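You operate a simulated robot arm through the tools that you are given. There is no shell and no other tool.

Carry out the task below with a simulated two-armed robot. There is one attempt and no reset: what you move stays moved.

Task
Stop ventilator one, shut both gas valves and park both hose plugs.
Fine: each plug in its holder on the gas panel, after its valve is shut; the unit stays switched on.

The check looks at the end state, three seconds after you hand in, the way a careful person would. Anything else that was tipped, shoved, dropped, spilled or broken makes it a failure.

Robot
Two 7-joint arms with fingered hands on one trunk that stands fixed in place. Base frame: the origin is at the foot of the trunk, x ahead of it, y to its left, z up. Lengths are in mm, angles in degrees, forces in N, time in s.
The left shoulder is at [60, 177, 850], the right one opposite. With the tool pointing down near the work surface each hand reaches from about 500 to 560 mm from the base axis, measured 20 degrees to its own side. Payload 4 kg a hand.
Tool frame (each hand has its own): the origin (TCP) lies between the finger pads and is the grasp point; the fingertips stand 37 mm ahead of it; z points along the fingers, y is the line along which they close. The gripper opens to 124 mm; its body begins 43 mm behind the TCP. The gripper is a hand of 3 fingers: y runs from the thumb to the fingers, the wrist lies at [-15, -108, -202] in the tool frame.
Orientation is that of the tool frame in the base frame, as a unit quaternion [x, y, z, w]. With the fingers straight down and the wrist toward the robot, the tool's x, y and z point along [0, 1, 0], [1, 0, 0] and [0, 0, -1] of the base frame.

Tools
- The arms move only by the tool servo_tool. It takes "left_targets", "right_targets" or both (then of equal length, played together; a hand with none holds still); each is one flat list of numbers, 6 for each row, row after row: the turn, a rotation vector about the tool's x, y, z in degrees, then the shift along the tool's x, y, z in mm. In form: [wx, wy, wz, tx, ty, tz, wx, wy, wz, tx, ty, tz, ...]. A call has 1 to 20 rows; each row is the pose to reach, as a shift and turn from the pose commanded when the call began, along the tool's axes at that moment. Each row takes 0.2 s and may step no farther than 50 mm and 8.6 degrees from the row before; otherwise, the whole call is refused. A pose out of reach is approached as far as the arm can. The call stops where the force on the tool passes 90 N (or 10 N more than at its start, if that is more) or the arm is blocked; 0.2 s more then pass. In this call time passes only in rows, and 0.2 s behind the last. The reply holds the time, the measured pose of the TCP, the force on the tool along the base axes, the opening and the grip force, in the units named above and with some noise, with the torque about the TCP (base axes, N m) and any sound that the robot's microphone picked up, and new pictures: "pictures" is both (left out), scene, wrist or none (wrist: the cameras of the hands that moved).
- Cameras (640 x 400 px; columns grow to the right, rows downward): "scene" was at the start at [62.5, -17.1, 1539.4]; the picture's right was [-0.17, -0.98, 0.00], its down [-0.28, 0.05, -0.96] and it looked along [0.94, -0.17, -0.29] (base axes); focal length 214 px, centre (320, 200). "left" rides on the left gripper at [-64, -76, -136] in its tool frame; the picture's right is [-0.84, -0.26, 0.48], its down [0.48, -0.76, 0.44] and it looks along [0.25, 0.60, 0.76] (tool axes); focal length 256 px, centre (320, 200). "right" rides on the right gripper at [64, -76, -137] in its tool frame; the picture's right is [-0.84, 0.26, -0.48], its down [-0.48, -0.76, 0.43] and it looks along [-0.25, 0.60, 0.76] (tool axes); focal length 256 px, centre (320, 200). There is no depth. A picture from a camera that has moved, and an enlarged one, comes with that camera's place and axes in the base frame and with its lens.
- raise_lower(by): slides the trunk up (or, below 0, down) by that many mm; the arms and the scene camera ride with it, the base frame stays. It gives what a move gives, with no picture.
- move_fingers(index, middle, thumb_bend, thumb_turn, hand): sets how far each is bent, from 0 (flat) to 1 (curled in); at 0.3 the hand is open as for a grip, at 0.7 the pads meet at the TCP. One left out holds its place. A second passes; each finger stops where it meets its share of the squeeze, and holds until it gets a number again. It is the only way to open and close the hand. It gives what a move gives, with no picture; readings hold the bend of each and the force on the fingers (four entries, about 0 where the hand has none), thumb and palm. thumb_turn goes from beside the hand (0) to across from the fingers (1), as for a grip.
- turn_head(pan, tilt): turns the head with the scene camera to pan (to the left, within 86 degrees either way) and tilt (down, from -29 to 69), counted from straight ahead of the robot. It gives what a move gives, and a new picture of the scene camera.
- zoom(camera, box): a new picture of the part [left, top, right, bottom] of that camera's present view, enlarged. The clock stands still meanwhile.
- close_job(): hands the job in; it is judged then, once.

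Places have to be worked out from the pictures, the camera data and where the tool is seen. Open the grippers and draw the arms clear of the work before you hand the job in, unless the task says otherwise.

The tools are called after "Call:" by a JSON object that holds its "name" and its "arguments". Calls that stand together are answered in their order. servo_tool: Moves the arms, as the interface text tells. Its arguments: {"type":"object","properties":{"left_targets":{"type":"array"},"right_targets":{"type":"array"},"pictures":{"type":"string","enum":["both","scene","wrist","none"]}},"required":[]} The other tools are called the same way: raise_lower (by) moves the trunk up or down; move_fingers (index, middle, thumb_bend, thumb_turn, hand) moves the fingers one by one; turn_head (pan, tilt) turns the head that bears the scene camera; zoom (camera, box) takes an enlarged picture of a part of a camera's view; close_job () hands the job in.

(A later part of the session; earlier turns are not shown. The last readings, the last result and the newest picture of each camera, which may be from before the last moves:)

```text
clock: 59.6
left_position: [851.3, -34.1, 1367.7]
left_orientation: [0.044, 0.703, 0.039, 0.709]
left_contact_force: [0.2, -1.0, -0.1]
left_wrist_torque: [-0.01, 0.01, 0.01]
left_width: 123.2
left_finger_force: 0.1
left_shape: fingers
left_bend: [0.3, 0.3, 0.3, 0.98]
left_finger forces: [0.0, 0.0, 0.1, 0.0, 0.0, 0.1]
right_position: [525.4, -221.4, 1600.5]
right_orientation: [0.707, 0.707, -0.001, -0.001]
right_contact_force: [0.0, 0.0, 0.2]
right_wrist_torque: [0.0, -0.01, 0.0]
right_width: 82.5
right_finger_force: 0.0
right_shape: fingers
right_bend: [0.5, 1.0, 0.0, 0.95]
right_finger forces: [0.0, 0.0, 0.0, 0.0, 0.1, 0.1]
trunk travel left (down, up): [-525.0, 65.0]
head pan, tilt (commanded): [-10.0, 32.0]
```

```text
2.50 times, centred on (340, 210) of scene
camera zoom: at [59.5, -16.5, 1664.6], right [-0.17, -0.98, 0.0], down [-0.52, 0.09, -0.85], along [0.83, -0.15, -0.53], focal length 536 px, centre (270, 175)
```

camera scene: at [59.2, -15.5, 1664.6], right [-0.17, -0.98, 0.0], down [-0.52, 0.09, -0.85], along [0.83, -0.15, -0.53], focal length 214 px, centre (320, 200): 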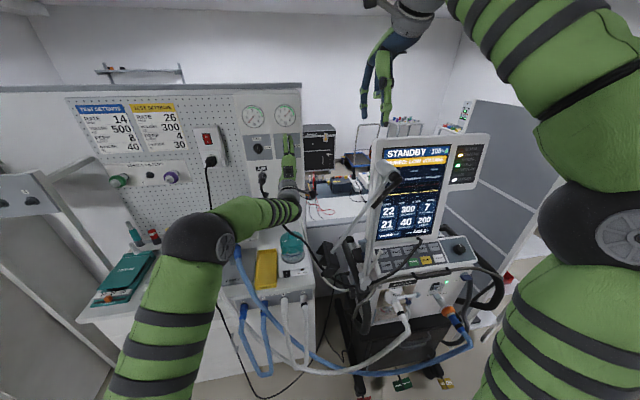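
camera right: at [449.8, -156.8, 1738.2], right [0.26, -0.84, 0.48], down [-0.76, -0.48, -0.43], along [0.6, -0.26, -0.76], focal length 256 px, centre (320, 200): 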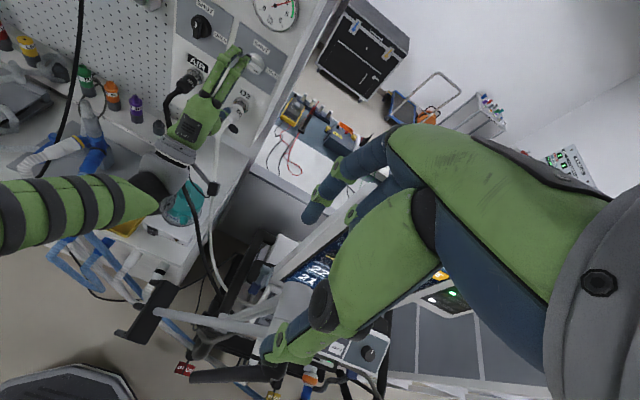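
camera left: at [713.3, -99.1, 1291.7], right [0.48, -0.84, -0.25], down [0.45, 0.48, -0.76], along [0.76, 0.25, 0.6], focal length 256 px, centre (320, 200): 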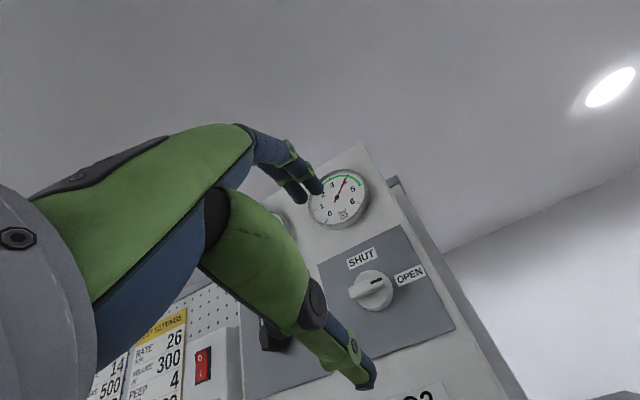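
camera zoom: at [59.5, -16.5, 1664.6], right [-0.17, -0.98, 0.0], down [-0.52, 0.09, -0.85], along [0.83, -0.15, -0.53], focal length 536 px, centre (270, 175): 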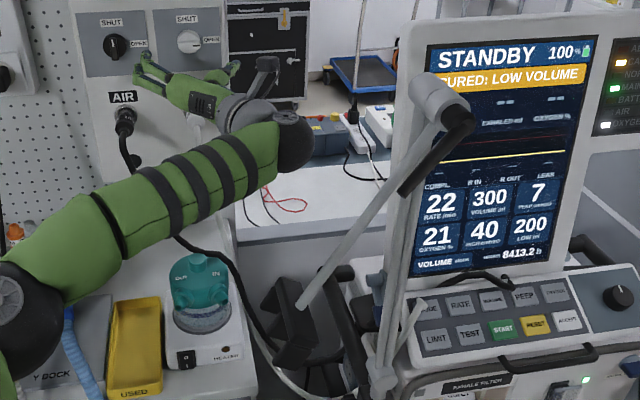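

Everything is clear at -83°. To stay in this safe range I'll grip the O2 bar at about +8° and finish near -83°. I roll back to +8° now.

Call:
{"name": "servo_tool", "arguments": {"left_targets": [0, 0, 8.2, 0, 0, 0, 0, 0, 16.4, 0, 0, 0, 0, 0, 24.6, 0, 0, 0, 0, 0, 32.8, 0, 0, 0, 0, 0, 41, 0, 0, 0, 0, 0, 49.2, 0, 0, 0, 0, 0, 57.4, 0, 0, 0, 0, 0, 65.6, 0, 0, 0, 0, 0, 73.8, 0, 0, 0, 0, 0, 82, 0, 0, 0, 0, 0, 90.5, 0, 0, 0], "pictures": "wrist"}}

Call:
{"name": "zoom", "arguments": {"camera": "right", "box": [100, 0, 340, 300]}}

```text
clock: 62.0
left_position: [849.9, -37.0, 1369.0]
left_orientation: [0.531, 0.462, 0.531, 0.472]
left_contact_force: [0.6, -1.3, 0.2]
left_wrist_torque: [0.01, 0.0, 0.01]
left_width: 123.0
left_finger_force: 0.1
left_shape: fingers
left_bend: [0.3, 0.3, 0.3, 0.98]
left_finger forces: [0.0, 0.0, 0.0, 0.0, 0.0, 0.1]
right_position: [523.5, -221.8, 1600.3]
right_orientation: [0.707, 0.707, -0.001, 0.0]
right_contact_force: [-0.2, 0.3, 0.1]
right_wrist_torque: [0.02, 0.0, -0.02]
right_width: 82.4
right_finger_force: 0.0
right_shape: fingers
right_bend: [0.5, 1.0, 0.0, 0.95]
right_finger forces: [0.0, 0.0, 0.0, 0.0, 0.0, 0.0]
trunk travel left (down, up): [-525.0, 65.0]
head pan, tilt (commanded): [-10.0, 32.0]
camera left: at [714.5, -88.5, 1283.0], right [0.48, -0.8, -0.36], down [0.45, 0.57, -0.69], along [0.76, 0.17, 0.63], focal length 256 px, centre (320, 200)
```

left: 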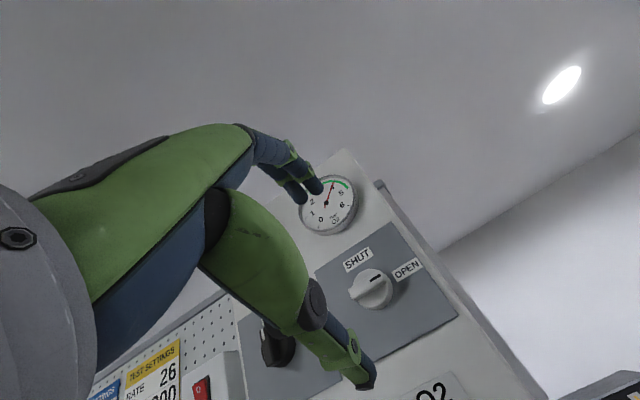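

```text
1.33 times, centred on (220, 150) of right
camera zoom: at [449.2, -158.8, 1738.2], right [0.26, -0.84, 0.48], down [-0.76, -0.48, -0.43], along [0.6, -0.25, -0.76], focal length 341 px, centre (453, 267)
```

zoom: 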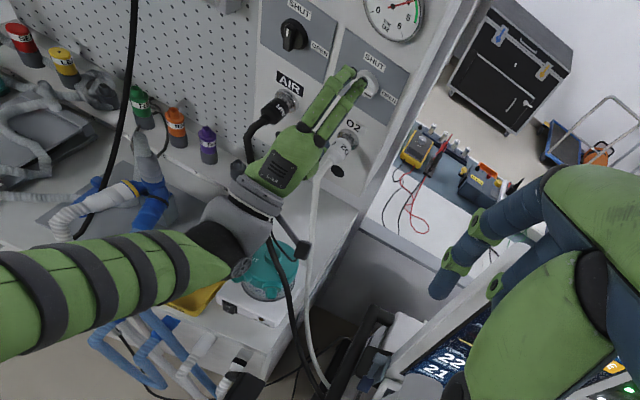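

Rolled to +8°, axis aligned. I advance to x≈934 around the O2 knob.

Call:
{"name": "servo_tool", "arguments": {"left_targets": [0, 0, 0, 0, -1, 28, 0, 0, 0, 0, -1, 56, 0, 0, 0, 0, -1, 84], "pictures": "wrist"}}

Call:
{"name": "zoom", "arguments": {"camera": "right", "box": [140, 0, 340, 180]}}

```text
clock: 62.8
left_position: [935.8, -36.5, 1367.6]
left_orientation: [0.531, 0.462, 0.53, 0.473]
left_contact_force: [0.2, 0.0, 0.3]
left_wrist_torque: [0.0, 0.03, 0.01]
left_width: 123.2
left_finger_force: 0.1
left_shape: fingers
left_bend: [0.3, 0.3, 0.3, 0.98]
left_finger forces: [0.0, 0.0, 0.0, 0.0, 0.1, 0.0]
right_position: [527.2, -221.5, 1599.2]
right_orientation: [0.707, 0.707, 0.0, -0.001]
right_contact_force: [0.5, -0.3, 0.9]
right_wrist_torque: [0.02, -0.02, -0.02]
right_width: 82.0
right_finger_force: 0.0
right_shape: fingers
right_bend: [0.5, 1.0, 0.0, 0.95]
right_finger forces: [0.0, 0.0, 0.1, 0.1, 0.2, 0.0]
trunk travel left (down, up): [-525.0, 65.0]
head pan, tilt (commanded): [-10.0, 32.0]
camera left: at [799.6, -88.8, 1283.4], right [0.48, -0.8, -0.36], down [0.45, 0.57, -0.69], along [0.76, 0.17, 0.63], focal length 256 px, centre (320, 200)
```

left: 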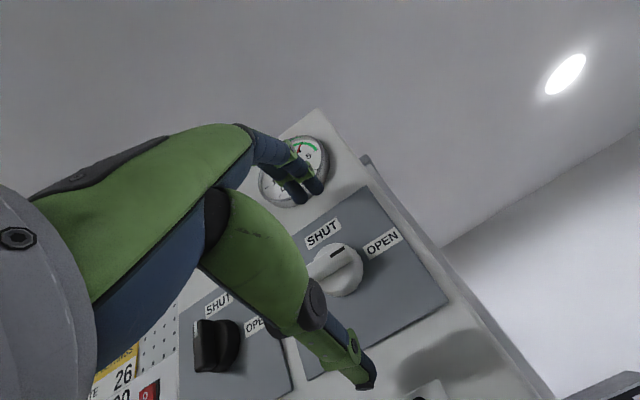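

```text
2.22 times, centred on (240, 90) of right
camera zoom: at [450.9, -158.2, 1737.7], right [0.26, -0.84, 0.48], down [-0.76, -0.48, -0.43], along [0.6, -0.25, -0.76], focal length 569 px, centre (498, 444)
```

zoom: 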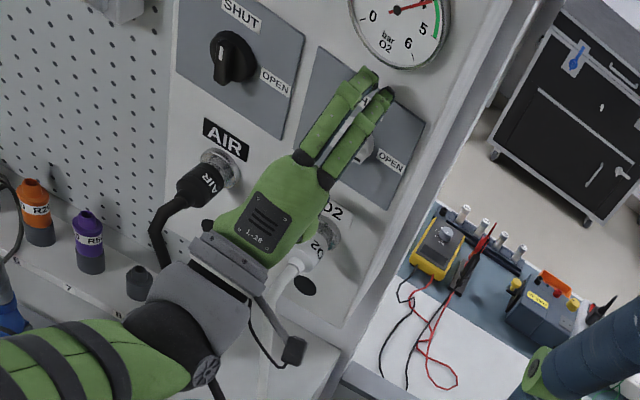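

Aligned; I close on the O2 bar.

Call:
{"name": "move_fingers", "arguments": {"hand": "left", "index": 0.8, "middle": 0.8, "thumb_bend": 0.8, "thumb_turn": 1.0}}

Call:
{"name": "zoom", "arguments": {"camera": "left", "box": [240, 150, 480, 400]}}

```text
clock: 63.8
left_position: [932.5, -37.3, 1369.4]
left_orientation: [0.53, 0.462, 0.53, 0.474]
left_contact_force: [-5.7, -2.3, 2.3]
left_wrist_torque: [-0.01, -0.17, -0.04]
left_width: 12.1
left_finger_force: 28.4
left_shape: fingers
left_bend: [0.66, 0.63, 0.66, 1.0]
left_finger forces: [13.3, 15.4, 0.0, 0.0, 28.5, 0.0]
right_position: [524.0, -222.1, 1600.8]
right_orientation: [0.708, 0.707, 0.0, 0.0]
right_contact_force: [-0.4, 0.3, 0.1]
right_wrist_torque: [0.01, -0.01, 0.0]
right_width: 82.3
right_finger_force: 0.0
right_shape: fingers
right_bend: [0.5, 1.0, 0.0, 0.95]
right_finger forces: [0.0, 0.1, 0.0, 0.0, 0.0, 0.0]
trunk travel left (down, up): [-525.0, 65.0]
head pan, tilt (commanded): [-10.0, 32.0]
```

```text
1.60 times, centred on (360, 275) of left
camera zoom: at [797.4, -89.7, 1284.8], right [0.48, -0.8, -0.35], down [0.45, 0.57, -0.69], along [0.76, 0.17, 0.63], focal length 410 px, centre (256, 80)
```

zoom: 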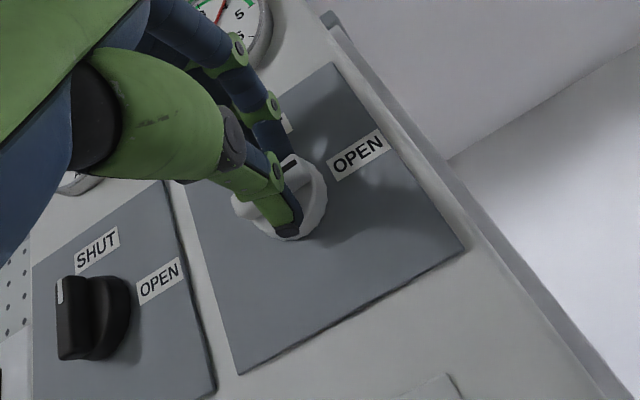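

Gripped (12 mm, 28 N). I turn -46° first.

Call:
{"name": "servo_tool", "arguments": {"left_targets": [0, 0, -5, 0, 0, -1, 0, 0, -11, 0, 0, -2, 0, 0, -18, 0, 0, -2, 0, 0, -25, 0, 0, -2, 0, 0, -32, 0, 0, -2, 0, 0, -39, 0, 0, -2, 0, 0, -46, 0, 0, -2], "pictures": "wrist"}}

Call:
{"name": "zoom", "arguments": {"camera": "right", "box": [100, 0, 340, 300]}}

Call:
{"name": "zoom", "arguments": {"camera": "scene", "box": [230, 90, 450, 290]}}

```text
clock: 65.4
left_position: [931.9, -35.9, 1368.8]
left_orientation: [0.307, 0.633, 0.304, 0.643]
left_contact_force: [9.6, 2.3, 14.3]
left_wrist_torque: [0.05, -0.54, 0.16]
left_width: 11.0
left_finger_force: 26.2
left_shape: fingers
left_bend: [0.64, 0.62, 0.67, 1.0]
left_finger forces: [16.0, 17.0, 0.0, 0.0, 19.3, 0.0]
right_position: [525.0, -219.8, 1601.9]
right_orientation: [0.707, 0.708, -0.001, 0.0]
right_contact_force: [-0.7, -0.9, -0.8]
right_wrist_torque: [-0.01, 0.02, 0.0]
right_width: 82.6
right_finger_force: 0.1
right_shape: fingers
right_bend: [0.5, 1.0, 0.0, 0.95]
right_finger forces: [0.1, 0.0, 0.0, 0.2, 0.1, 0.1]
trunk travel left (down, up): [-525.0, 65.0]
head pan, tilt (commanded): [-10.0, 32.0]
camera left: at [795.3, -132.1, 1347.6], right [0.47, -0.82, 0.33], down [0.44, -0.11, -0.89], along [0.76, 0.57, 0.31], focal length 256 px, centre (320, 200)
```

left: 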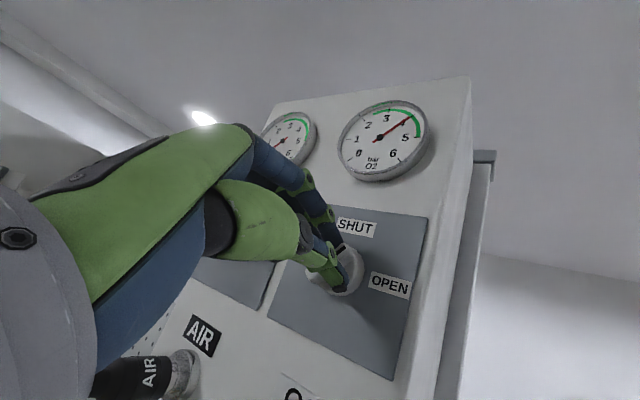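

```text
1.33 times, centred on (220, 150) of right
camera zoom: at [449.4, -157.8, 1738.3], right [0.26, -0.84, 0.48], down [-0.76, -0.48, -0.43], along [0.6, -0.25, -0.76], focal length 341 px, centre (453, 267)
```

zoom: 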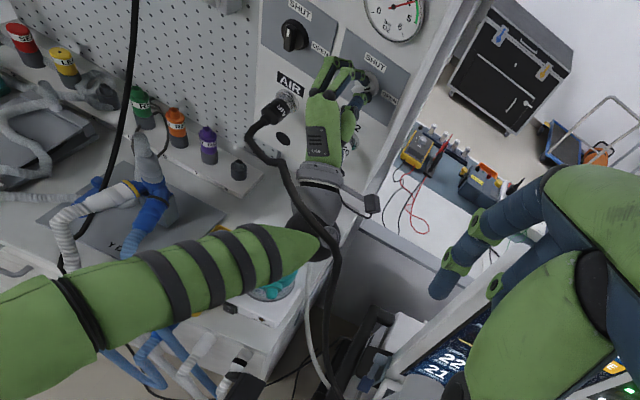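

```text
2.00 times, centred on (340, 190) of scene
camera zoom: at [58.7, -16.2, 1664.7], right [-0.17, -0.98, 0.0], down [-0.52, 0.09, -0.85], along [0.84, -0.15, -0.53], focal length 429 px, centre (280, 220)
```

zoom: 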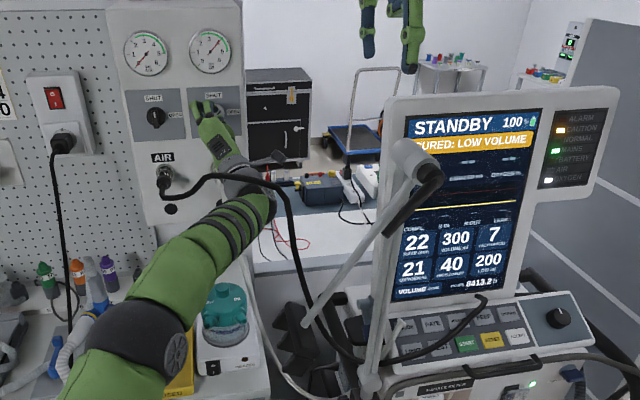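

The hose now lies loosely over my wrist (slack, no force). I finish the turn with another -46°.

Call:
{"name": "servo_tool", "arguments": {"left_targets": [0, 0, -7, 0, 0, 0, 0, 0, -14, 0, 0, 0, 0, 0, -21, 0, 0, 0, 0, 0, -28, 0, 0, 0, 0, 0, -35, 0, 0, 0, 0, 0, -42, 0, 0, 0, 0, 0, -46, 0, 0, 0], "pictures": "wrist"}}

Call:
{"name": "zoom", "arguments": {"camera": "right", "box": [100, 0, 340, 300]}}

Call:
{"name": "zoom", "arguments": {"camera": "scene", "box": [230, 90, 450, 290]}}

```text
clock: 67.0
left_position: [918.5, -26.9, 1362.2]
left_orientation: [0.034, 0.704, 0.028, 0.709]
left_contact_force: [-0.9, 0.1, -0.3]
left_wrist_torque: [-0.01, 0.04, -0.02]
left_width: 0.1
left_finger_force: 0.1
left_shape: fingers
left_bend: [0.73, 0.72, 0.73, 1.0]
left_finger forces: [0.0, 0.0, 0.0, 0.0, 0.0, 0.1]
left hand out of reach, approached as far as the arm can: row 4, 5, 6, 7
right_position: [524.2, -222.2, 1599.9]
right_orientation: [0.706, 0.708, -0.002, -0.001]
right_contact_force: [0.1, 0.2, 0.7]
right_wrist_torque: [-0.01, 0.03, 0.02]
right_width: 82.5
right_finger_force: 0.0
right_shape: fingers
right_bend: [0.5, 1.0, 0.0, 0.95]
right_finger forces: [0.1, 0.0, 0.1, 0.1, 0.0, 0.0]
trunk travel left (down, up): [-525.0, 65.0]
head pan, tilt (commanded): [-10.0, 32.0]
camera left: at [781.3, -108.0, 1418.3], right [0.47, -0.33, 0.81], down [0.43, -0.72, -0.55], along [0.77, 0.61, -0.2], focal length 256 px, centre (320, 200)
```

left: 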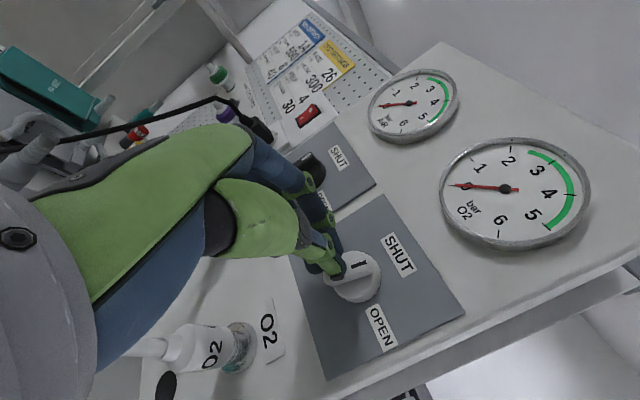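

```text
1.33 times, centred on (220, 150) of right
camera zoom: at [449.0, -158.1, 1738.1], right [0.26, -0.84, 0.48], down [-0.76, -0.48, -0.43], along [0.6, -0.25, -0.76], focal length 341 px, centre (453, 267)
```

zoom: 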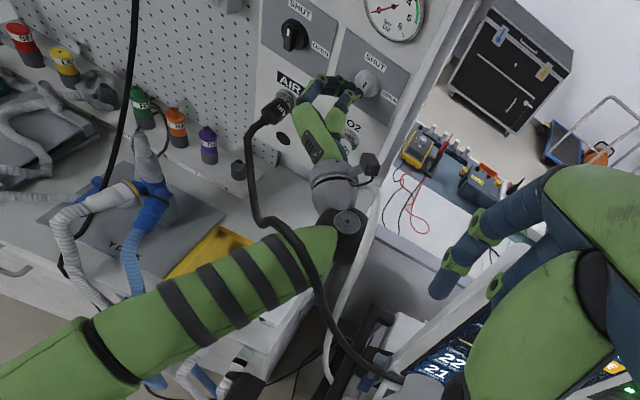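

```text
2.00 times, centred on (340, 190) of scene
camera zoom: at [58.3, -16.6, 1664.5], right [-0.17, -0.98, 0.0], down [-0.52, 0.09, -0.85], along [0.84, -0.15, -0.53], focal length 429 px, centre (280, 220)
```

zoom: 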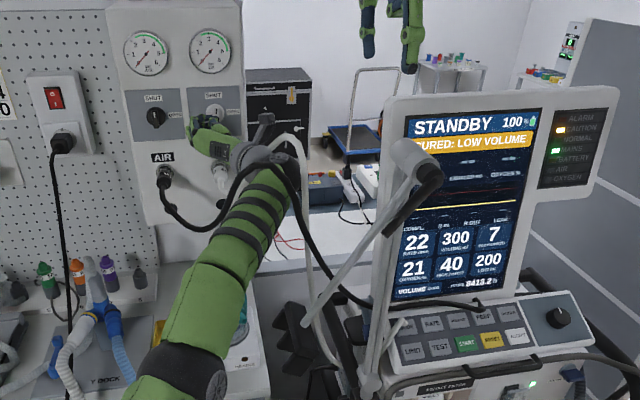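

Both gauges read zero and the AIR/OXYGEN lamps are out. The grip slipped off at the end of reach, so I check the O2 pointer closely.

Call:
{"name": "zoom", "arguments": {"camera": "left", "box": [270, 120, 490, 390]}}

Call:
{"name": "zoom", "arguments": {"camera": "right", "box": [250, 0, 350, 150]}}

Call:
{"name": "zoom", "arguments": {"camera": "scene", "box": [230, 100, 350, 240]}}

```text
1.48 times, centred on (380, 255) of left
camera zoom: at [781.3, -108.0, 1418.3], right [0.47, -0.33, 0.81], down [0.43, -0.72, -0.55], along [0.77, 0.61, -0.2], focal length 379 px, centre (231, 118)
```

zoom: 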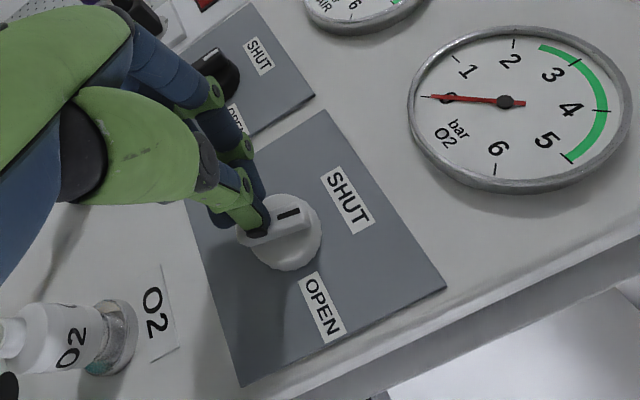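

```text
2.67 times, centred on (300, 75) of right
camera zoom: at [449.0, -158.1, 1738.1], right [0.26, -0.84, 0.48], down [-0.76, -0.48, -0.43], along [0.6, -0.25, -0.76], focal length 683 px, centre (373, 533)
```

zoom: 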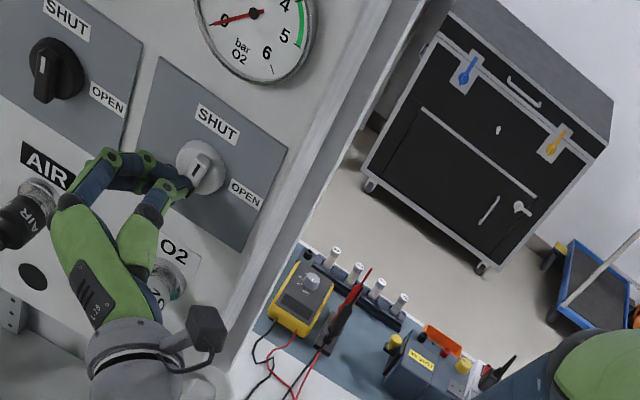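

```text
2.86 times, centred on (290, 170) of scene
camera zoom: at [58.3, -16.6, 1664.5], right [-0.17, -0.98, 0.0], down [-0.52, 0.09, -0.85], along [0.84, -0.15, -0.53], focal length 613 px, centre (406, 286)
```

zoom: 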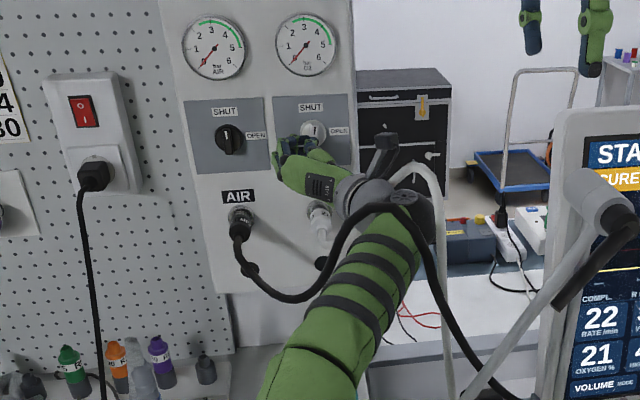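

Both pointers are at SHUT. Two hoses lie over my wrist; I undo the roll to palm-down while easing back, so they slide off as before.

Call:
{"name": "servo_tool", "arguments": {"left_targets": [0, 0, 0, 0, 0, -20, 0, 0, 7.5, 0, 0, -30, 0, 0, 15, 0, 0, -38, 0, 0, 22.5, 0, 0, -44, 0, 0, 30, 0, 0, -50, 0, 0, 37.5, 0, 0, -54, 0, 0, 45, 0, 0, -58], "pictures": "none"}}

Call:
{"name": "zoom", "arguments": {"camera": "right", "box": [100, 0, 340, 300]}}

Call:
{"name": "zoom", "arguments": {"camera": "scene", "box": [230, 90, 450, 290]}}

```text
clock: 68.6
left_position: [929.4, -78.7, 1368.7]
left_orientation: [0.303, 0.635, 0.298, 0.645]
left_contact_force: [0.0, -0.5, 0.3]
left_wrist_torque: [-0.01, -0.01, -0.01]
left_width: 0.0
left_finger_force: 0.0
left_shape: fingers
left_bend: [0.73, 0.72, 0.73, 1.0]
left_finger forces: [0.0, 0.0, 0.0, 0.0, 0.0, 0.0]
left hand out of reach, approached as far as the arm can: row 1, 2, 3, 4, 5, 6, 7
right_position: [525.6, -221.9, 1599.9]
right_orientation: [0.707, 0.707, 0.0, -0.001]
right_contact_force: [0.4, -0.2, 0.0]
right_wrist_torque: [-0.01, -0.02, -0.05]
right_width: 82.0
right_finger_force: 0.1
right_shape: fingers
right_bend: [0.5, 1.0, 0.0, 0.95]
right_finger forces: [0.0, 0.1, 0.0, 0.1, 0.0, 0.0]
trunk travel left (down, up): [-525.0, 65.0]
head pan, tilt (commanded): [-10.0, 32.0]
```

```text
1.33 times, centred on (220, 150) of right
camera zoom: at [449.5, -158.9, 1738.1], right [0.26, -0.84, 0.48], down [-0.76, -0.48, -0.43], along [0.6, -0.25, -0.76], focal length 341 px, centre (453, 267)
```

zoom: 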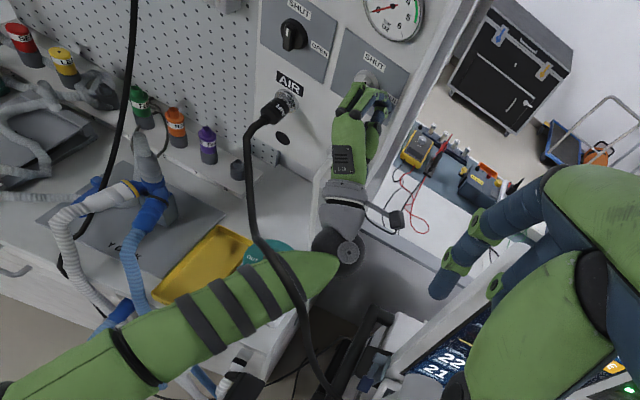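

```text
2.00 times, centred on (340, 190) of scene
camera zoom: at [58.8, -17.1, 1664.6], right [-0.17, -0.98, 0.0], down [-0.52, 0.09, -0.85], along [0.84, -0.15, -0.53], focal length 429 px, centre (280, 220)
```

zoom: 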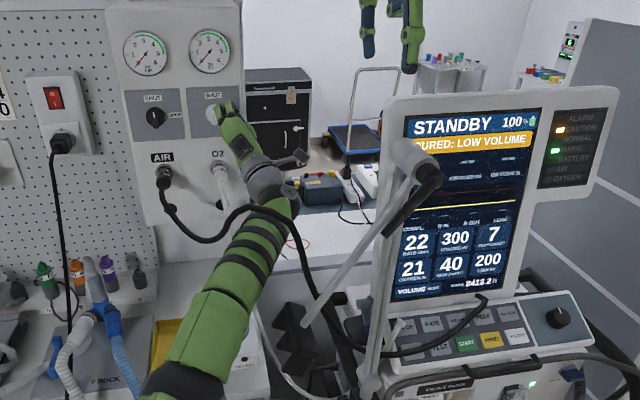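

The arm is in an awkward branch: the hand slid right instead of back. With no contact, I steer it gradually left and back while rolling toward palm-down.

Call:
{"name": "servo_tool", "arguments": {"left_targets": [0, 0, 6, 5, 5, -10, 0, 0, 12, 11, 10, -22, 0, 0, 19, 16, 15, -34, 0, 0, 26, 21, 20, -46], "pictures": "none"}}

Call:
{"name": "zoom", "arguments": {"camera": "right", "box": [100, 0, 340, 300]}}

Call:
{"name": "zoom", "arguments": {"camera": "scene", "box": [200, 90, 420, 290]}}

```text
clock: 69.6
left_position: [947.0, -79.3, 1381.5]
left_orientation: [0.42, 0.564, 0.419, 0.574]
left_contact_force: [-10.7, -0.4, -4.9]
left_wrist_torque: [0.01, 0.24, -0.07]
left_width: 0.3
left_finger_force: 0.0
left_shape: fingers
left_bend: [0.73, 0.72, 0.73, 1.0]
left_finger forces: [0.1, 0.0, 0.0, 0.0, 0.1, 0.0]
left hand out of reach, approached as far as the arm can: row 1, 2, 3, 4
right_position: [524.7, -222.5, 1599.8]
right_orientation: [0.707, 0.707, 0.0, 0.0]
right_contact_force: [0.3, 0.1, 0.1]
right_wrist_torque: [-0.01, 0.0, -0.03]
right_width: 82.4
right_finger_force: 0.0
right_shape: fingers
right_bend: [0.5, 1.0, 0.0, 0.95]
right_finger forces: [0.0, 0.0, 0.0, 0.0, 0.1, 0.1]
trunk travel left (down, up): [-525.0, 65.0]
head pan, tilt (commanded): [-10.0, 32.0]
```

```text
1.33 times, centred on (220, 150) of right
camera zoom: at [448.1, -158.7, 1738.4], right [0.26, -0.84, 0.48], down [-0.76, -0.48, -0.43], along [0.6, -0.25, -0.76], focal length 341 px, centre (453, 267)
```

zoom: 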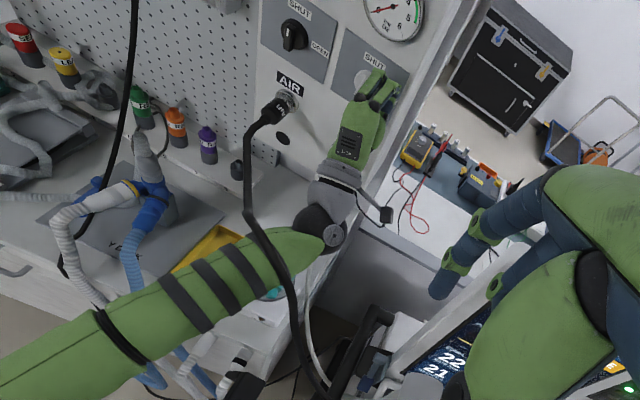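

```text
2.00 times, centred on (310, 190) of scene
camera zoom: at [57.6, -16.8, 1664.5], right [-0.17, -0.98, 0.0], down [-0.52, 0.09, -0.85], along [0.84, -0.15, -0.53], focal length 429 px, centre (340, 220)
```

zoom: 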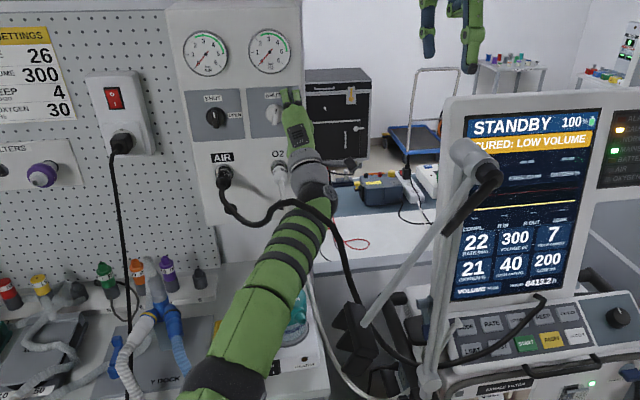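

The fingertips now press lightly (10 N) on the panel edge, because the solver holds the orientation and cannot retreat. I yaw the hand to the right, in line with the forearm, while backing off.

Call:
{"name": "servo_tool", "arguments": {"left_targets": [1.8, -6, 0, 0, 0, -15, 3.6, -12, 0, 0, 0, -30, 5.5, -18, 0, 0, 0, -45, 7.3, -24, 0, 0, 0, -60], "pictures": "none"}}

Call:
{"name": "zoom", "arguments": {"camera": "right", "box": [100, 0, 340, 300]}}

Call:
{"name": "zoom", "arguments": {"camera": "scene", "box": [200, 90, 420, 290]}}

```text
clock: 70.3
left_position: [949.0, -94.8, 1393.6]
left_orientation: [0.478, 0.509, 0.353, 0.623]
left_contact_force: [-88.9, 25.1, -22.9]
left_wrist_torque: [0.08, 2.34, 1.63]
left_width: 12.1
left_finger_force: 45.0
left_shape: fingers
left_bend: [0.74, 0.72, 0.68, 1.0]
left_finger forces: [0.0, 0.0, 0.1, 0.1, 90.4, 0.1]
left hand out of reach, approached as far as the arm can: row 1, 2, 3
right_position: [516.3, -219.5, 1604.5]
right_orientation: [0.708, 0.706, 0.002, 0.003]
right_contact_force: [0.1, 0.2, -0.1]
right_wrist_torque: [0.01, 0.03, -0.01]
right_width: 82.6
right_finger_force: 0.1
right_shape: fingers
right_bend: [0.5, 1.0, 0.0, 0.95]
right_finger forces: [0.1, 0.0, 0.0, 0.0, 0.0, 0.0]
trunk travel left (down, up): [-525.0, 65.0]
head pan, tilt (commanded): [-10.0, 32.0]
stopped in row 3 (left hand): the force on the tool passed its limit at 93 N (the readings are from after the stop); the commanded pose is now the measured one
```

```text
1.33 times, centred on (220, 150) of right
camera zoom: at [439.5, -156.6, 1741.1], right [0.25, -0.84, 0.49], down [-0.76, -0.48, -0.44], along [0.6, -0.26, -0.76], focal length 341 px, centre (453, 267)
```

zoom: 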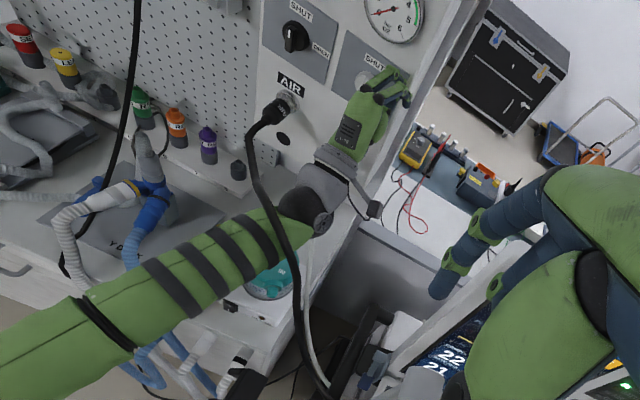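

```text
2.00 times, centred on (310, 190) of scene
camera zoom: at [47.4, -12.7, 1664.7], right [-0.17, -0.98, 0.0], down [-0.52, 0.09, -0.85], along [0.84, -0.15, -0.52], focal length 429 px, centre (340, 220)
```

zoom: 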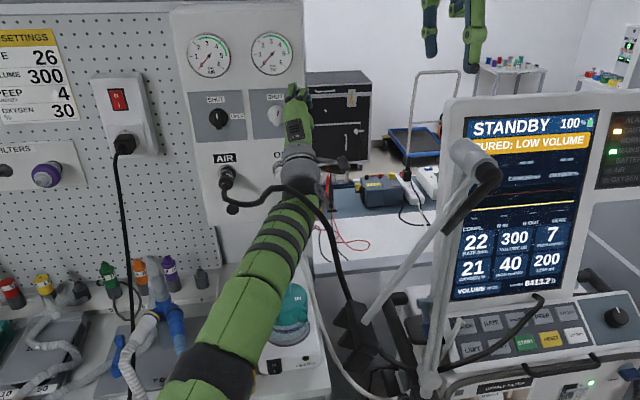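

The thumb is pushing on the panel edge (about 90 N). I try a pure small retreat from the measured pose, no rotation.

Call:
{"name": "servo_tool", "arguments": {"left_targets": [0, 0, 0, -3.5, -0.7, -14.6], "pictures": "none"}}

```text
clock: 70.7
left_position: [950.4, -98.6, 1393.6]
left_orientation: [0.479, 0.509, 0.353, 0.621]
left_contact_force: [-70.7, 20.0, -19.4]
left_wrist_torque: [0.01, 1.91, 1.38]
left_width: 13.6
left_finger_force: 36.7
left_shape: fingers
left_bend: [0.74, 0.72, 0.69, 1.0]
left_finger forces: [0.0, 0.1, 0.1, 0.0, 73.0, 0.0]
left hand out of reach, approached as far as the arm can: row 1
right_position: [518.2, -219.9, 1604.5]
right_orientation: [0.708, 0.706, 0.002, 0.003]
right_contact_force: [0.7, 0.3, -1.5]
right_wrist_torque: [0.02, -0.01, 0.01]
right_width: 82.3
right_finger_force: 0.0
right_shape: fingers
right_bend: [0.5, 1.0, 0.0, 0.95]
right_finger forces: [0.1, 0.0, 0.0, 0.0, 0.1, 0.1]
trunk travel left (down, up): [-525.0, 65.0]
head pan, tilt (commanded): [-10.0, 32.0]
```

Still not retreating. I curl the fingers into a fist to pull the fingertips off the panel and relieve the contact.

Call:
{"name": "move_fingers", "arguments": {"hand": "left", "index": 1.0, "middle": 1.0, "thumb_bend": 0.0, "thumb_turn": 1.0}}

Call:
{"name": "turn_head", "arguments": {"pan": -10, "tilt": 34}}

Call:
{"name": "zoom", "arguments": {"camera": "right", "box": [240, 0, 360, 160]}}

```text
clock: 71.7
left_position: [957.1, -99.5, 1386.3]
left_orientation: [0.482, 0.512, 0.351, 0.619]
left_contact_force: [-0.4, 0.1, -0.2]
left_wrist_torque: [-0.02, -0.01, 0.01]
left_width: 76.8
left_finger_force: 0.1
left_shape: fingers
left_bend: [1.0, 1.0, 0.0, 0.95]
left_finger forces: [0.0, 0.0, 0.0, 0.0, 0.0, 0.0]
right_position: [526.2, -221.9, 1600.5]
right_orientation: [0.708, 0.707, 0.0, 0.0]
right_contact_force: [-0.1, 0.2, 0.1]
right_wrist_torque: [0.0, 0.0, 0.0]
right_width: 82.4
right_finger_force: 0.0
right_shape: fingers
right_bend: [0.5, 1.0, 0.0, 0.95]
right_finger forces: [0.0, 0.1, 0.1, 0.1, 0.0, 0.1]
trunk travel left (down, up): [-525.0, 65.0]
head pan, tilt (commanded): [-10.0, 32.0]
```

```text
clock: 72.3
left_position: [956.2, -99.6, 1386.9]
left_orientation: [0.482, 0.511, 0.352, 0.619]
left_contact_force: [0.3, 1.3, -0.1]
left_wrist_torque: [-0.01, -0.01, 0.0]
left_width: 77.1
left_finger_force: 0.0
left_shape: fingers
left_bend: [1.0, 1.0, 0.0, 0.95]
left_finger forces: [0.1, 0.0, 0.0, 0.1, 0.0, 0.0]
right_position: [526.2, -224.0, 1601.4]
right_orientation: [0.708, 0.706, -0.001, -0.001]
right_contact_force: [0.5, -0.3, -0.5]
right_wrist_torque: [0.0, 0.05, 0.04]
right_width: 82.3
right_finger_force: 0.0
right_shape: fingers
right_bend: [0.5, 1.0, 0.0, 0.95]
right_finger forces: [0.0, 0.0, 0.0, 0.1, 0.0, 0.0]
trunk travel left (down, up): [-525.0, 65.0]
head pan, tilt (commanded): [-10.0, 34.0]
camera scene: at [57.9, -16.4, 1661.5], right [-0.17, -0.98, 0.0], down [-0.55, 0.1, -0.83], along [0.82, -0.14, -0.56], focal length 214 px, centre (320, 200)
```

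scene: 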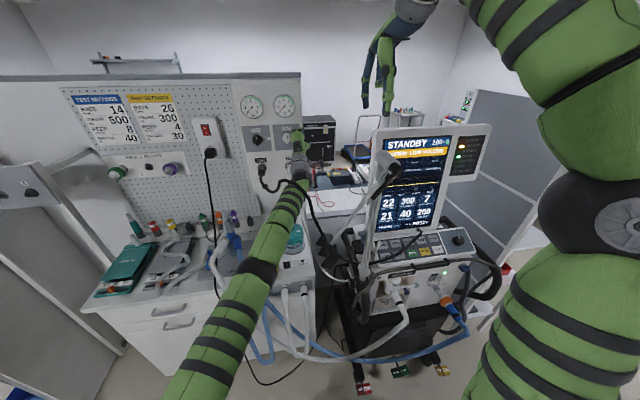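

```text
2.50 times, centred on (300, 80) of right
camera zoom: at [450.1, -159.7, 1738.3], right [0.26, -0.84, 0.48], down [-0.76, -0.48, -0.43], along [0.6, -0.26, -0.76], focal length 640 px, centre (370, 500)
```

zoom: 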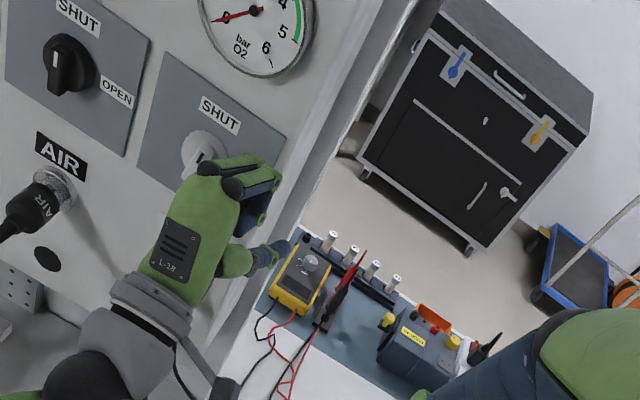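

The contact is gone. It looks like the lateral wrist bend is at its ~40° limit; rolling toward palm-right turns that into flexion with more range. I try that with a gradual retreat, in a short call.

Call:
{"name": "servo_tool", "arguments": {"left_targets": [-1.3, 1.9, -6.6, 4.5, -0.2, -8, -2.6, 3.8, -13.2, 9, -0.4, -18, -3.9, 5.7, -19.8, 13.5, -0.6, -28], "pictures": "scene"}}

```text
clock: 73.1
left_position: [938.2, -84.0, 1385.3]
left_orientation: [0.347, 0.604, 0.281, 0.66]
left_contact_force: [0.6, -0.2, 0.1]
left_wrist_torque: [-0.01, 0.01, -0.02]
left_width: 77.3
left_finger_force: 0.0
left_shape: fingers
left_bend: [1.0, 1.0, 0.0, 0.95]
left_finger forces: [0.1, 0.0, 0.1, 0.0, 0.1, 0.1]
left hand out of reach, approached as far as the arm can: row 1, 2, 3
right_position: [525.5, -222.5, 1600.4]
right_orientation: [0.708, 0.706, 0.001, 0.0]
right_contact_force: [-0.8, -0.4, 0.1]
right_wrist_torque: [0.0, -0.01, 0.02]
right_width: 82.0
right_finger_force: 0.1
right_shape: fingers
right_bend: [0.5, 1.0, 0.0, 0.95]
right_finger forces: [0.0, 0.0, 0.0, 0.1, 0.1, 0.0]
trunk travel left (down, up): [-525.0, 65.0]
head pan, tilt (commanded): [-10.0, 34.0]
camera scene: at [57.6, -16.8, 1661.5], right [-0.17, -0.98, 0.0], down [-0.55, 0.1, -0.83], along [0.82, -0.14, -0.56], focal length 214 px, centre (320, 200)
```

scene: 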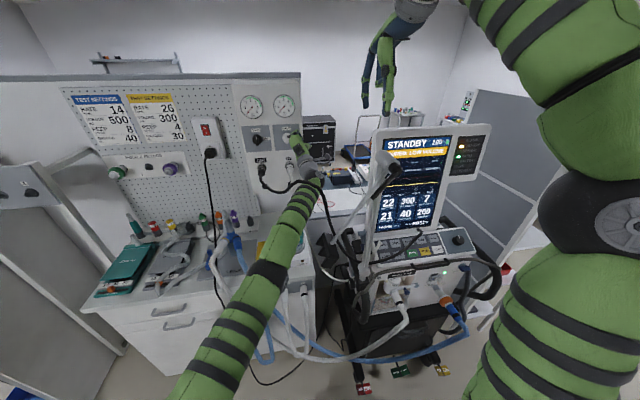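

It works: the hand came back 20 mm. I continue rolling toward palm-right and retreating.

Call:
{"name": "servo_tool", "arguments": {"left_targets": [-0.9, 1.1, -6.6, 4.3, 2.6, -16.7, -1.8, 2.2, -13.1, 8.7, 5.3, -33.5, -2.7, 3.3, -19.7, 13, 7.9, -50.2, -3.6, 4.4, -26.2, 17.4, 10.6, -67, -4.5, 5.5, -32.8, 21.7, 13.2, -83.7], "pictures": "both"}}

Call:
{"name": "zoom", "arguments": {"camera": "right", "box": [100, 0, 340, 300]}}

```text
clock: 74.3
left_position: [896.1, -69.8, 1388.0]
left_orientation: [0.122, 0.697, 0.122, 0.696]
left_contact_force: [0.9, -0.3, 0.2]
left_wrist_torque: [0.0, 0.0, -0.01]
left_width: 77.1
left_finger_force: 0.1
left_shape: fingers
left_bend: [1.0, 1.0, 0.0, 0.95]
left_finger forces: [0.0, 0.0, 0.0, 0.0, 0.1, 0.0]
left hand out of reach, approached as far as the arm can: row 1, 2, 3, 4, 5
right_position: [524.4, -223.4, 1600.3]
right_orientation: [0.708, 0.706, 0.0, 0.0]
right_contact_force: [0.1, 0.2, -0.2]
right_wrist_torque: [-0.02, 0.0, -0.04]
right_width: 82.3
right_finger_force: 0.0
right_shape: fingers
right_bend: [0.5, 1.0, 0.0, 0.95]
right_finger forces: [0.1, 0.0, 0.0, 0.1, 0.0, 0.0]
trunk travel left (down, up): [-525.0, 65.0]
head pan, tilt (commanded): [-10.0, 34.0]
camera scene: at [57.4, -16.7, 1661.5], right [-0.17, -0.98, 0.0], down [-0.55, 0.1, -0.83], along [0.82, -0.14, -0.56], focal length 214 px, centre (320, 200)
camera left: at [758.7, -163.8, 1422.9], right [0.48, -0.53, 0.7], down [0.43, -0.55, -0.71], along [0.76, 0.65, -0.04], focal length 256 px, centre (320, 200)
```

scene: 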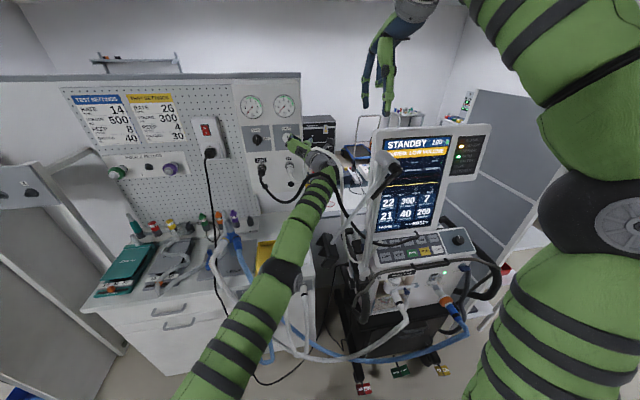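
left: 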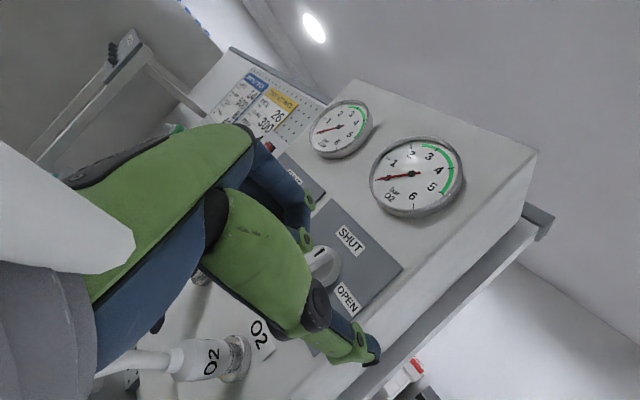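

```text
1.33 times, centred on (220, 150) of right
camera zoom: at [449.5, -160.0, 1738.4], right [0.26, -0.84, 0.48], down [-0.76, -0.48, -0.43], along [0.6, -0.26, -0.76], focal length 341 px, centre (453, 267)
```

zoom: 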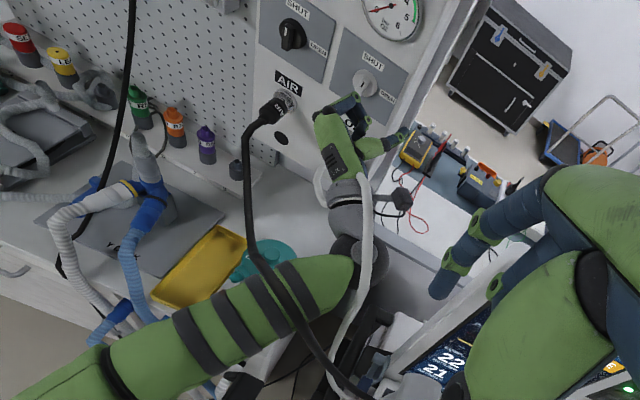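

Retreat progresses: [896,-70,1388]. Both hoses still drape over the wrist/forearm. I keep withdrawing straight back and slightly left.

Call:
{"name": "servo_tool", "arguments": {"left_targets": [0, 0, -3, 2, 5, -15, 0, 0, -6, 4, 10, -30, 0, 0, -9, 6, 15, -45, 0, 0, -12, 8, 20, -60], "pictures": "scene"}}

Call:
{"name": "zoom", "arguments": {"camera": "right", "box": [100, 0, 340, 300]}}

```text
clock: 75.3
left_position: [879.6, -79.7, 1382.7]
left_orientation: [0.047, 0.706, 0.049, 0.705]
left_contact_force: [0.4, -0.6, 0.4]
left_wrist_torque: [-0.03, 0.02, 0.01]
left_width: 77.0
left_finger_force: 0.1
left_shape: fingers
left_bend: [1.0, 1.0, 0.0, 0.95]
left_finger forces: [0.0, 0.0, 0.0, 0.0, 0.0, 0.0]
left hand out of reach, approached as far as the arm can: row 1, 2, 3, 4
right_position: [526.0, -224.8, 1599.7]
right_orientation: [0.708, 0.706, 0.0, -0.001]
right_contact_force: [-0.1, 1.1, 0.4]
right_wrist_torque: [0.02, 0.04, 0.02]
right_width: 82.4
right_finger_force: 0.0
right_shape: fingers
right_bend: [0.5, 1.0, 0.0, 0.95]
right_finger forces: [0.0, 0.1, 0.1, 0.0, 0.0, 0.1]
trunk travel left (down, up): [-525.0, 65.0]
head pan, tilt (commanded): [-10.0, 34.0]
camera scene: at [58.9, -16.8, 1661.4], right [-0.17, -0.98, 0.0], down [-0.55, 0.1, -0.83], along [0.82, -0.14, -0.56], focal length 214 px, centre (320, 200)
```

scene: 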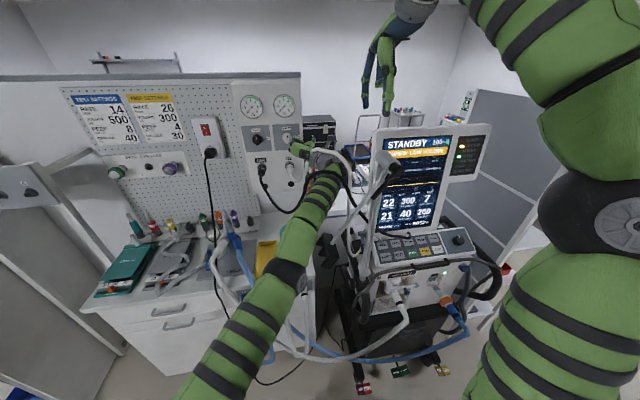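

```text
1.33 times, centred on (220, 150) of right
camera zoom: at [451.2, -160.0, 1737.8], right [0.26, -0.84, 0.48], down [-0.76, -0.48, -0.43], along [0.6, -0.26, -0.76], focal length 341 px, centre (453, 267)
```

zoom: 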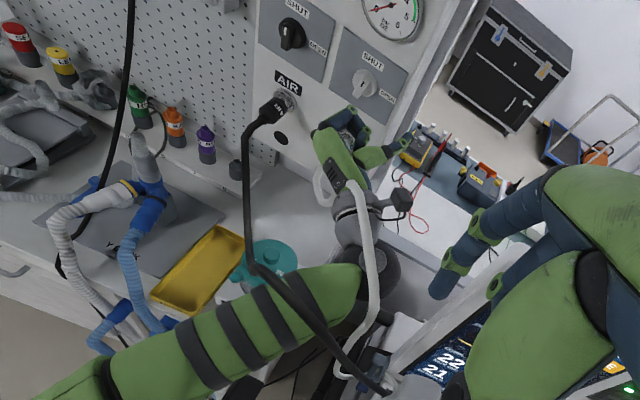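

The elbow has dropped into a poor branch. A pose that should suit it: palm-down but yawed 30° right. I turn toward that gradually while backing off, checking after a few rows.

Call:
{"name": "servo_tool", "arguments": {"left_targets": [2.0, -2.3, 7.3, 1, 0, -8, 3.9, -4.5, 14.6, 2, 0, -16, 5.9, -6.8, 21.9, 3, 0, -24, 7.9, -9, 29.2, 4, 0, -32], "pictures": "scene"}}

Call:
{"name": "zoom", "arguments": {"camera": "right", "box": [100, 0, 340, 300]}}

```text
clock: 76.3
left_position: [913.8, -119.7, 1393.6]
left_orientation: [0.278, 0.614, 0.173, 0.718]
left_contact_force: [0.2, -0.1, 0.4]
left_wrist_torque: [0.03, -0.04, 0.01]
left_width: 77.0
left_finger_force: 0.0
left_shape: fingers
left_bend: [1.0, 1.0, 0.0, 0.95]
left_finger forces: [0.0, 0.1, 0.1, 0.0, 0.0, 0.1]
left hand out of reach, approached as far as the arm can: row 1, 2, 3, 4
right_position: [526.1, -222.2, 1599.9]
right_orientation: [0.707, 0.707, -0.001, -0.001]
right_contact_force: [0.0, 0.1, 0.4]
right_wrist_torque: [-0.05, 0.0, -0.02]
right_width: 82.4
right_finger_force: 0.1
right_shape: fingers
right_bend: [0.5, 1.0, 0.0, 0.95]
right_finger forces: [0.0, 0.0, 0.0, 0.0, 0.1, 0.0]
trunk travel left (down, up): [-525.0, 65.0]
head pan, tilt (commanded): [-10.0, 34.0]
camera scene: at [57.8, -16.1, 1661.5], right [-0.17, -0.98, 0.0], down [-0.55, 0.1, -0.83], along [0.82, -0.14, -0.56], focal length 214 px, centre (320, 200)
```

scene: 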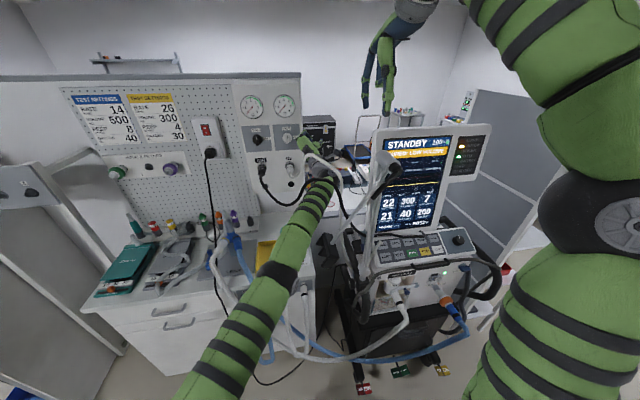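

```text
1.33 times, centred on (220, 150) of right
camera zoom: at [449.9, -159.4, 1738.3], right [0.26, -0.84, 0.48], down [-0.76, -0.48, -0.43], along [0.6, -0.26, -0.76], focal length 341 px, centre (453, 267)
```

zoom: 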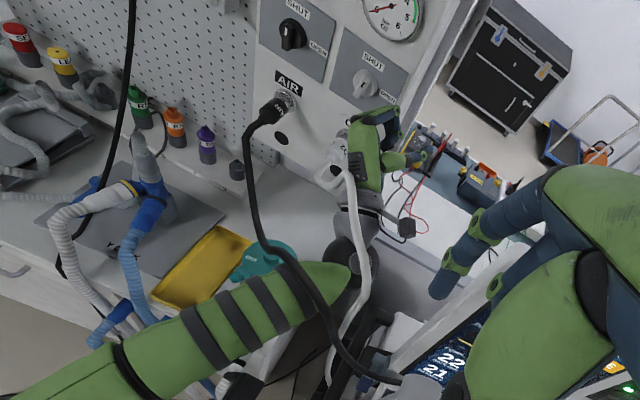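

In this branch palm-down is over-pronated; rolling toward palm-right/up lets the arm come back. I roll to about -100° and retreat to the left.

Call:
{"name": "servo_tool", "arguments": {"left_targets": [-1.6, 1.3, -7.9, 4.1, 5.3, -18.3, -3.2, 2.6, -15.7, 8.2, 10.6, -36.6, -4.8, 4.0, -23.6, 12.4, 15.9, -55, -6.3, 5.3, -31.5, 16.5, 21.1, -73.3, -7.9, 6.6, -39.3, 20.6, 26.4, -91.6, -9.5, 7.9, -47.2, 24.7, 31.7, -109.9], "pictures": "scene"}}

Call:
{"name": "zoom", "arguments": {"camera": "right", "box": [100, 0, 340, 300]}}

```text
clock: 77.7
left_position: [852.8, -89.6, 1389.9]
left_orientation: [-0.066, 0.705, -0.061, 0.703]
left_contact_force: [0.2, -0.1, -0.6]
left_wrist_torque: [0.04, 0.02, -0.02]
left_width: 77.1
left_finger_force: 0.1
left_shape: fingers
left_bend: [1.0, 1.0, 0.0, 0.95]
left_finger forces: [0.0, 0.1, 0.0, 0.1, 0.1, 0.0]
left hand out of reach, approached as far as the arm can: row 1, 2, 3, 4, 5, 6
right_position: [524.4, -222.6, 1600.4]
right_orientation: [0.708, 0.707, 0.0, 0.0]
right_contact_force: [0.1, 0.2, 0.4]
right_wrist_torque: [0.02, 0.01, 0.02]
right_width: 82.3
right_finger_force: 0.1
right_shape: fingers
right_bend: [0.5, 1.0, 0.0, 0.95]
right_finger forces: [0.0, 0.0, 0.1, 0.0, 0.0, 0.0]
trunk travel left (down, up): [-525.0, 65.0]
head pan, tilt (commanded): [-10.0, 34.0]
camera scene: at [57.2, -16.3, 1661.5], right [-0.17, -0.98, 0.0], down [-0.55, 0.1, -0.83], along [0.82, -0.14, -0.56], focal length 214 px, centre (320, 200)
```

scene: 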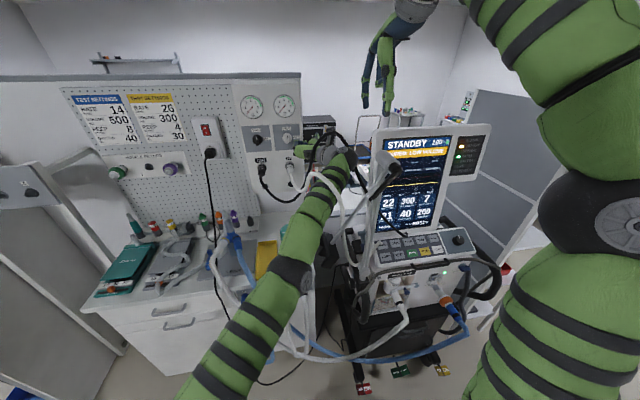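

```text
1.33 times, centred on (220, 150) of right
camera zoom: at [449.3, -159.6, 1738.5], right [0.26, -0.84, 0.48], down [-0.76, -0.48, -0.43], along [0.6, -0.26, -0.76], focal length 341 px, centre (453, 267)
```

zoom: 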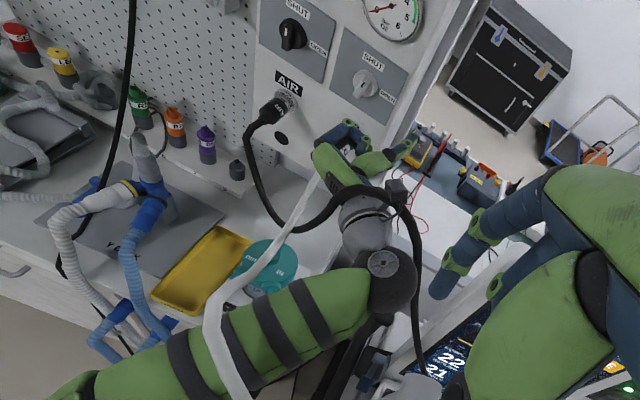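

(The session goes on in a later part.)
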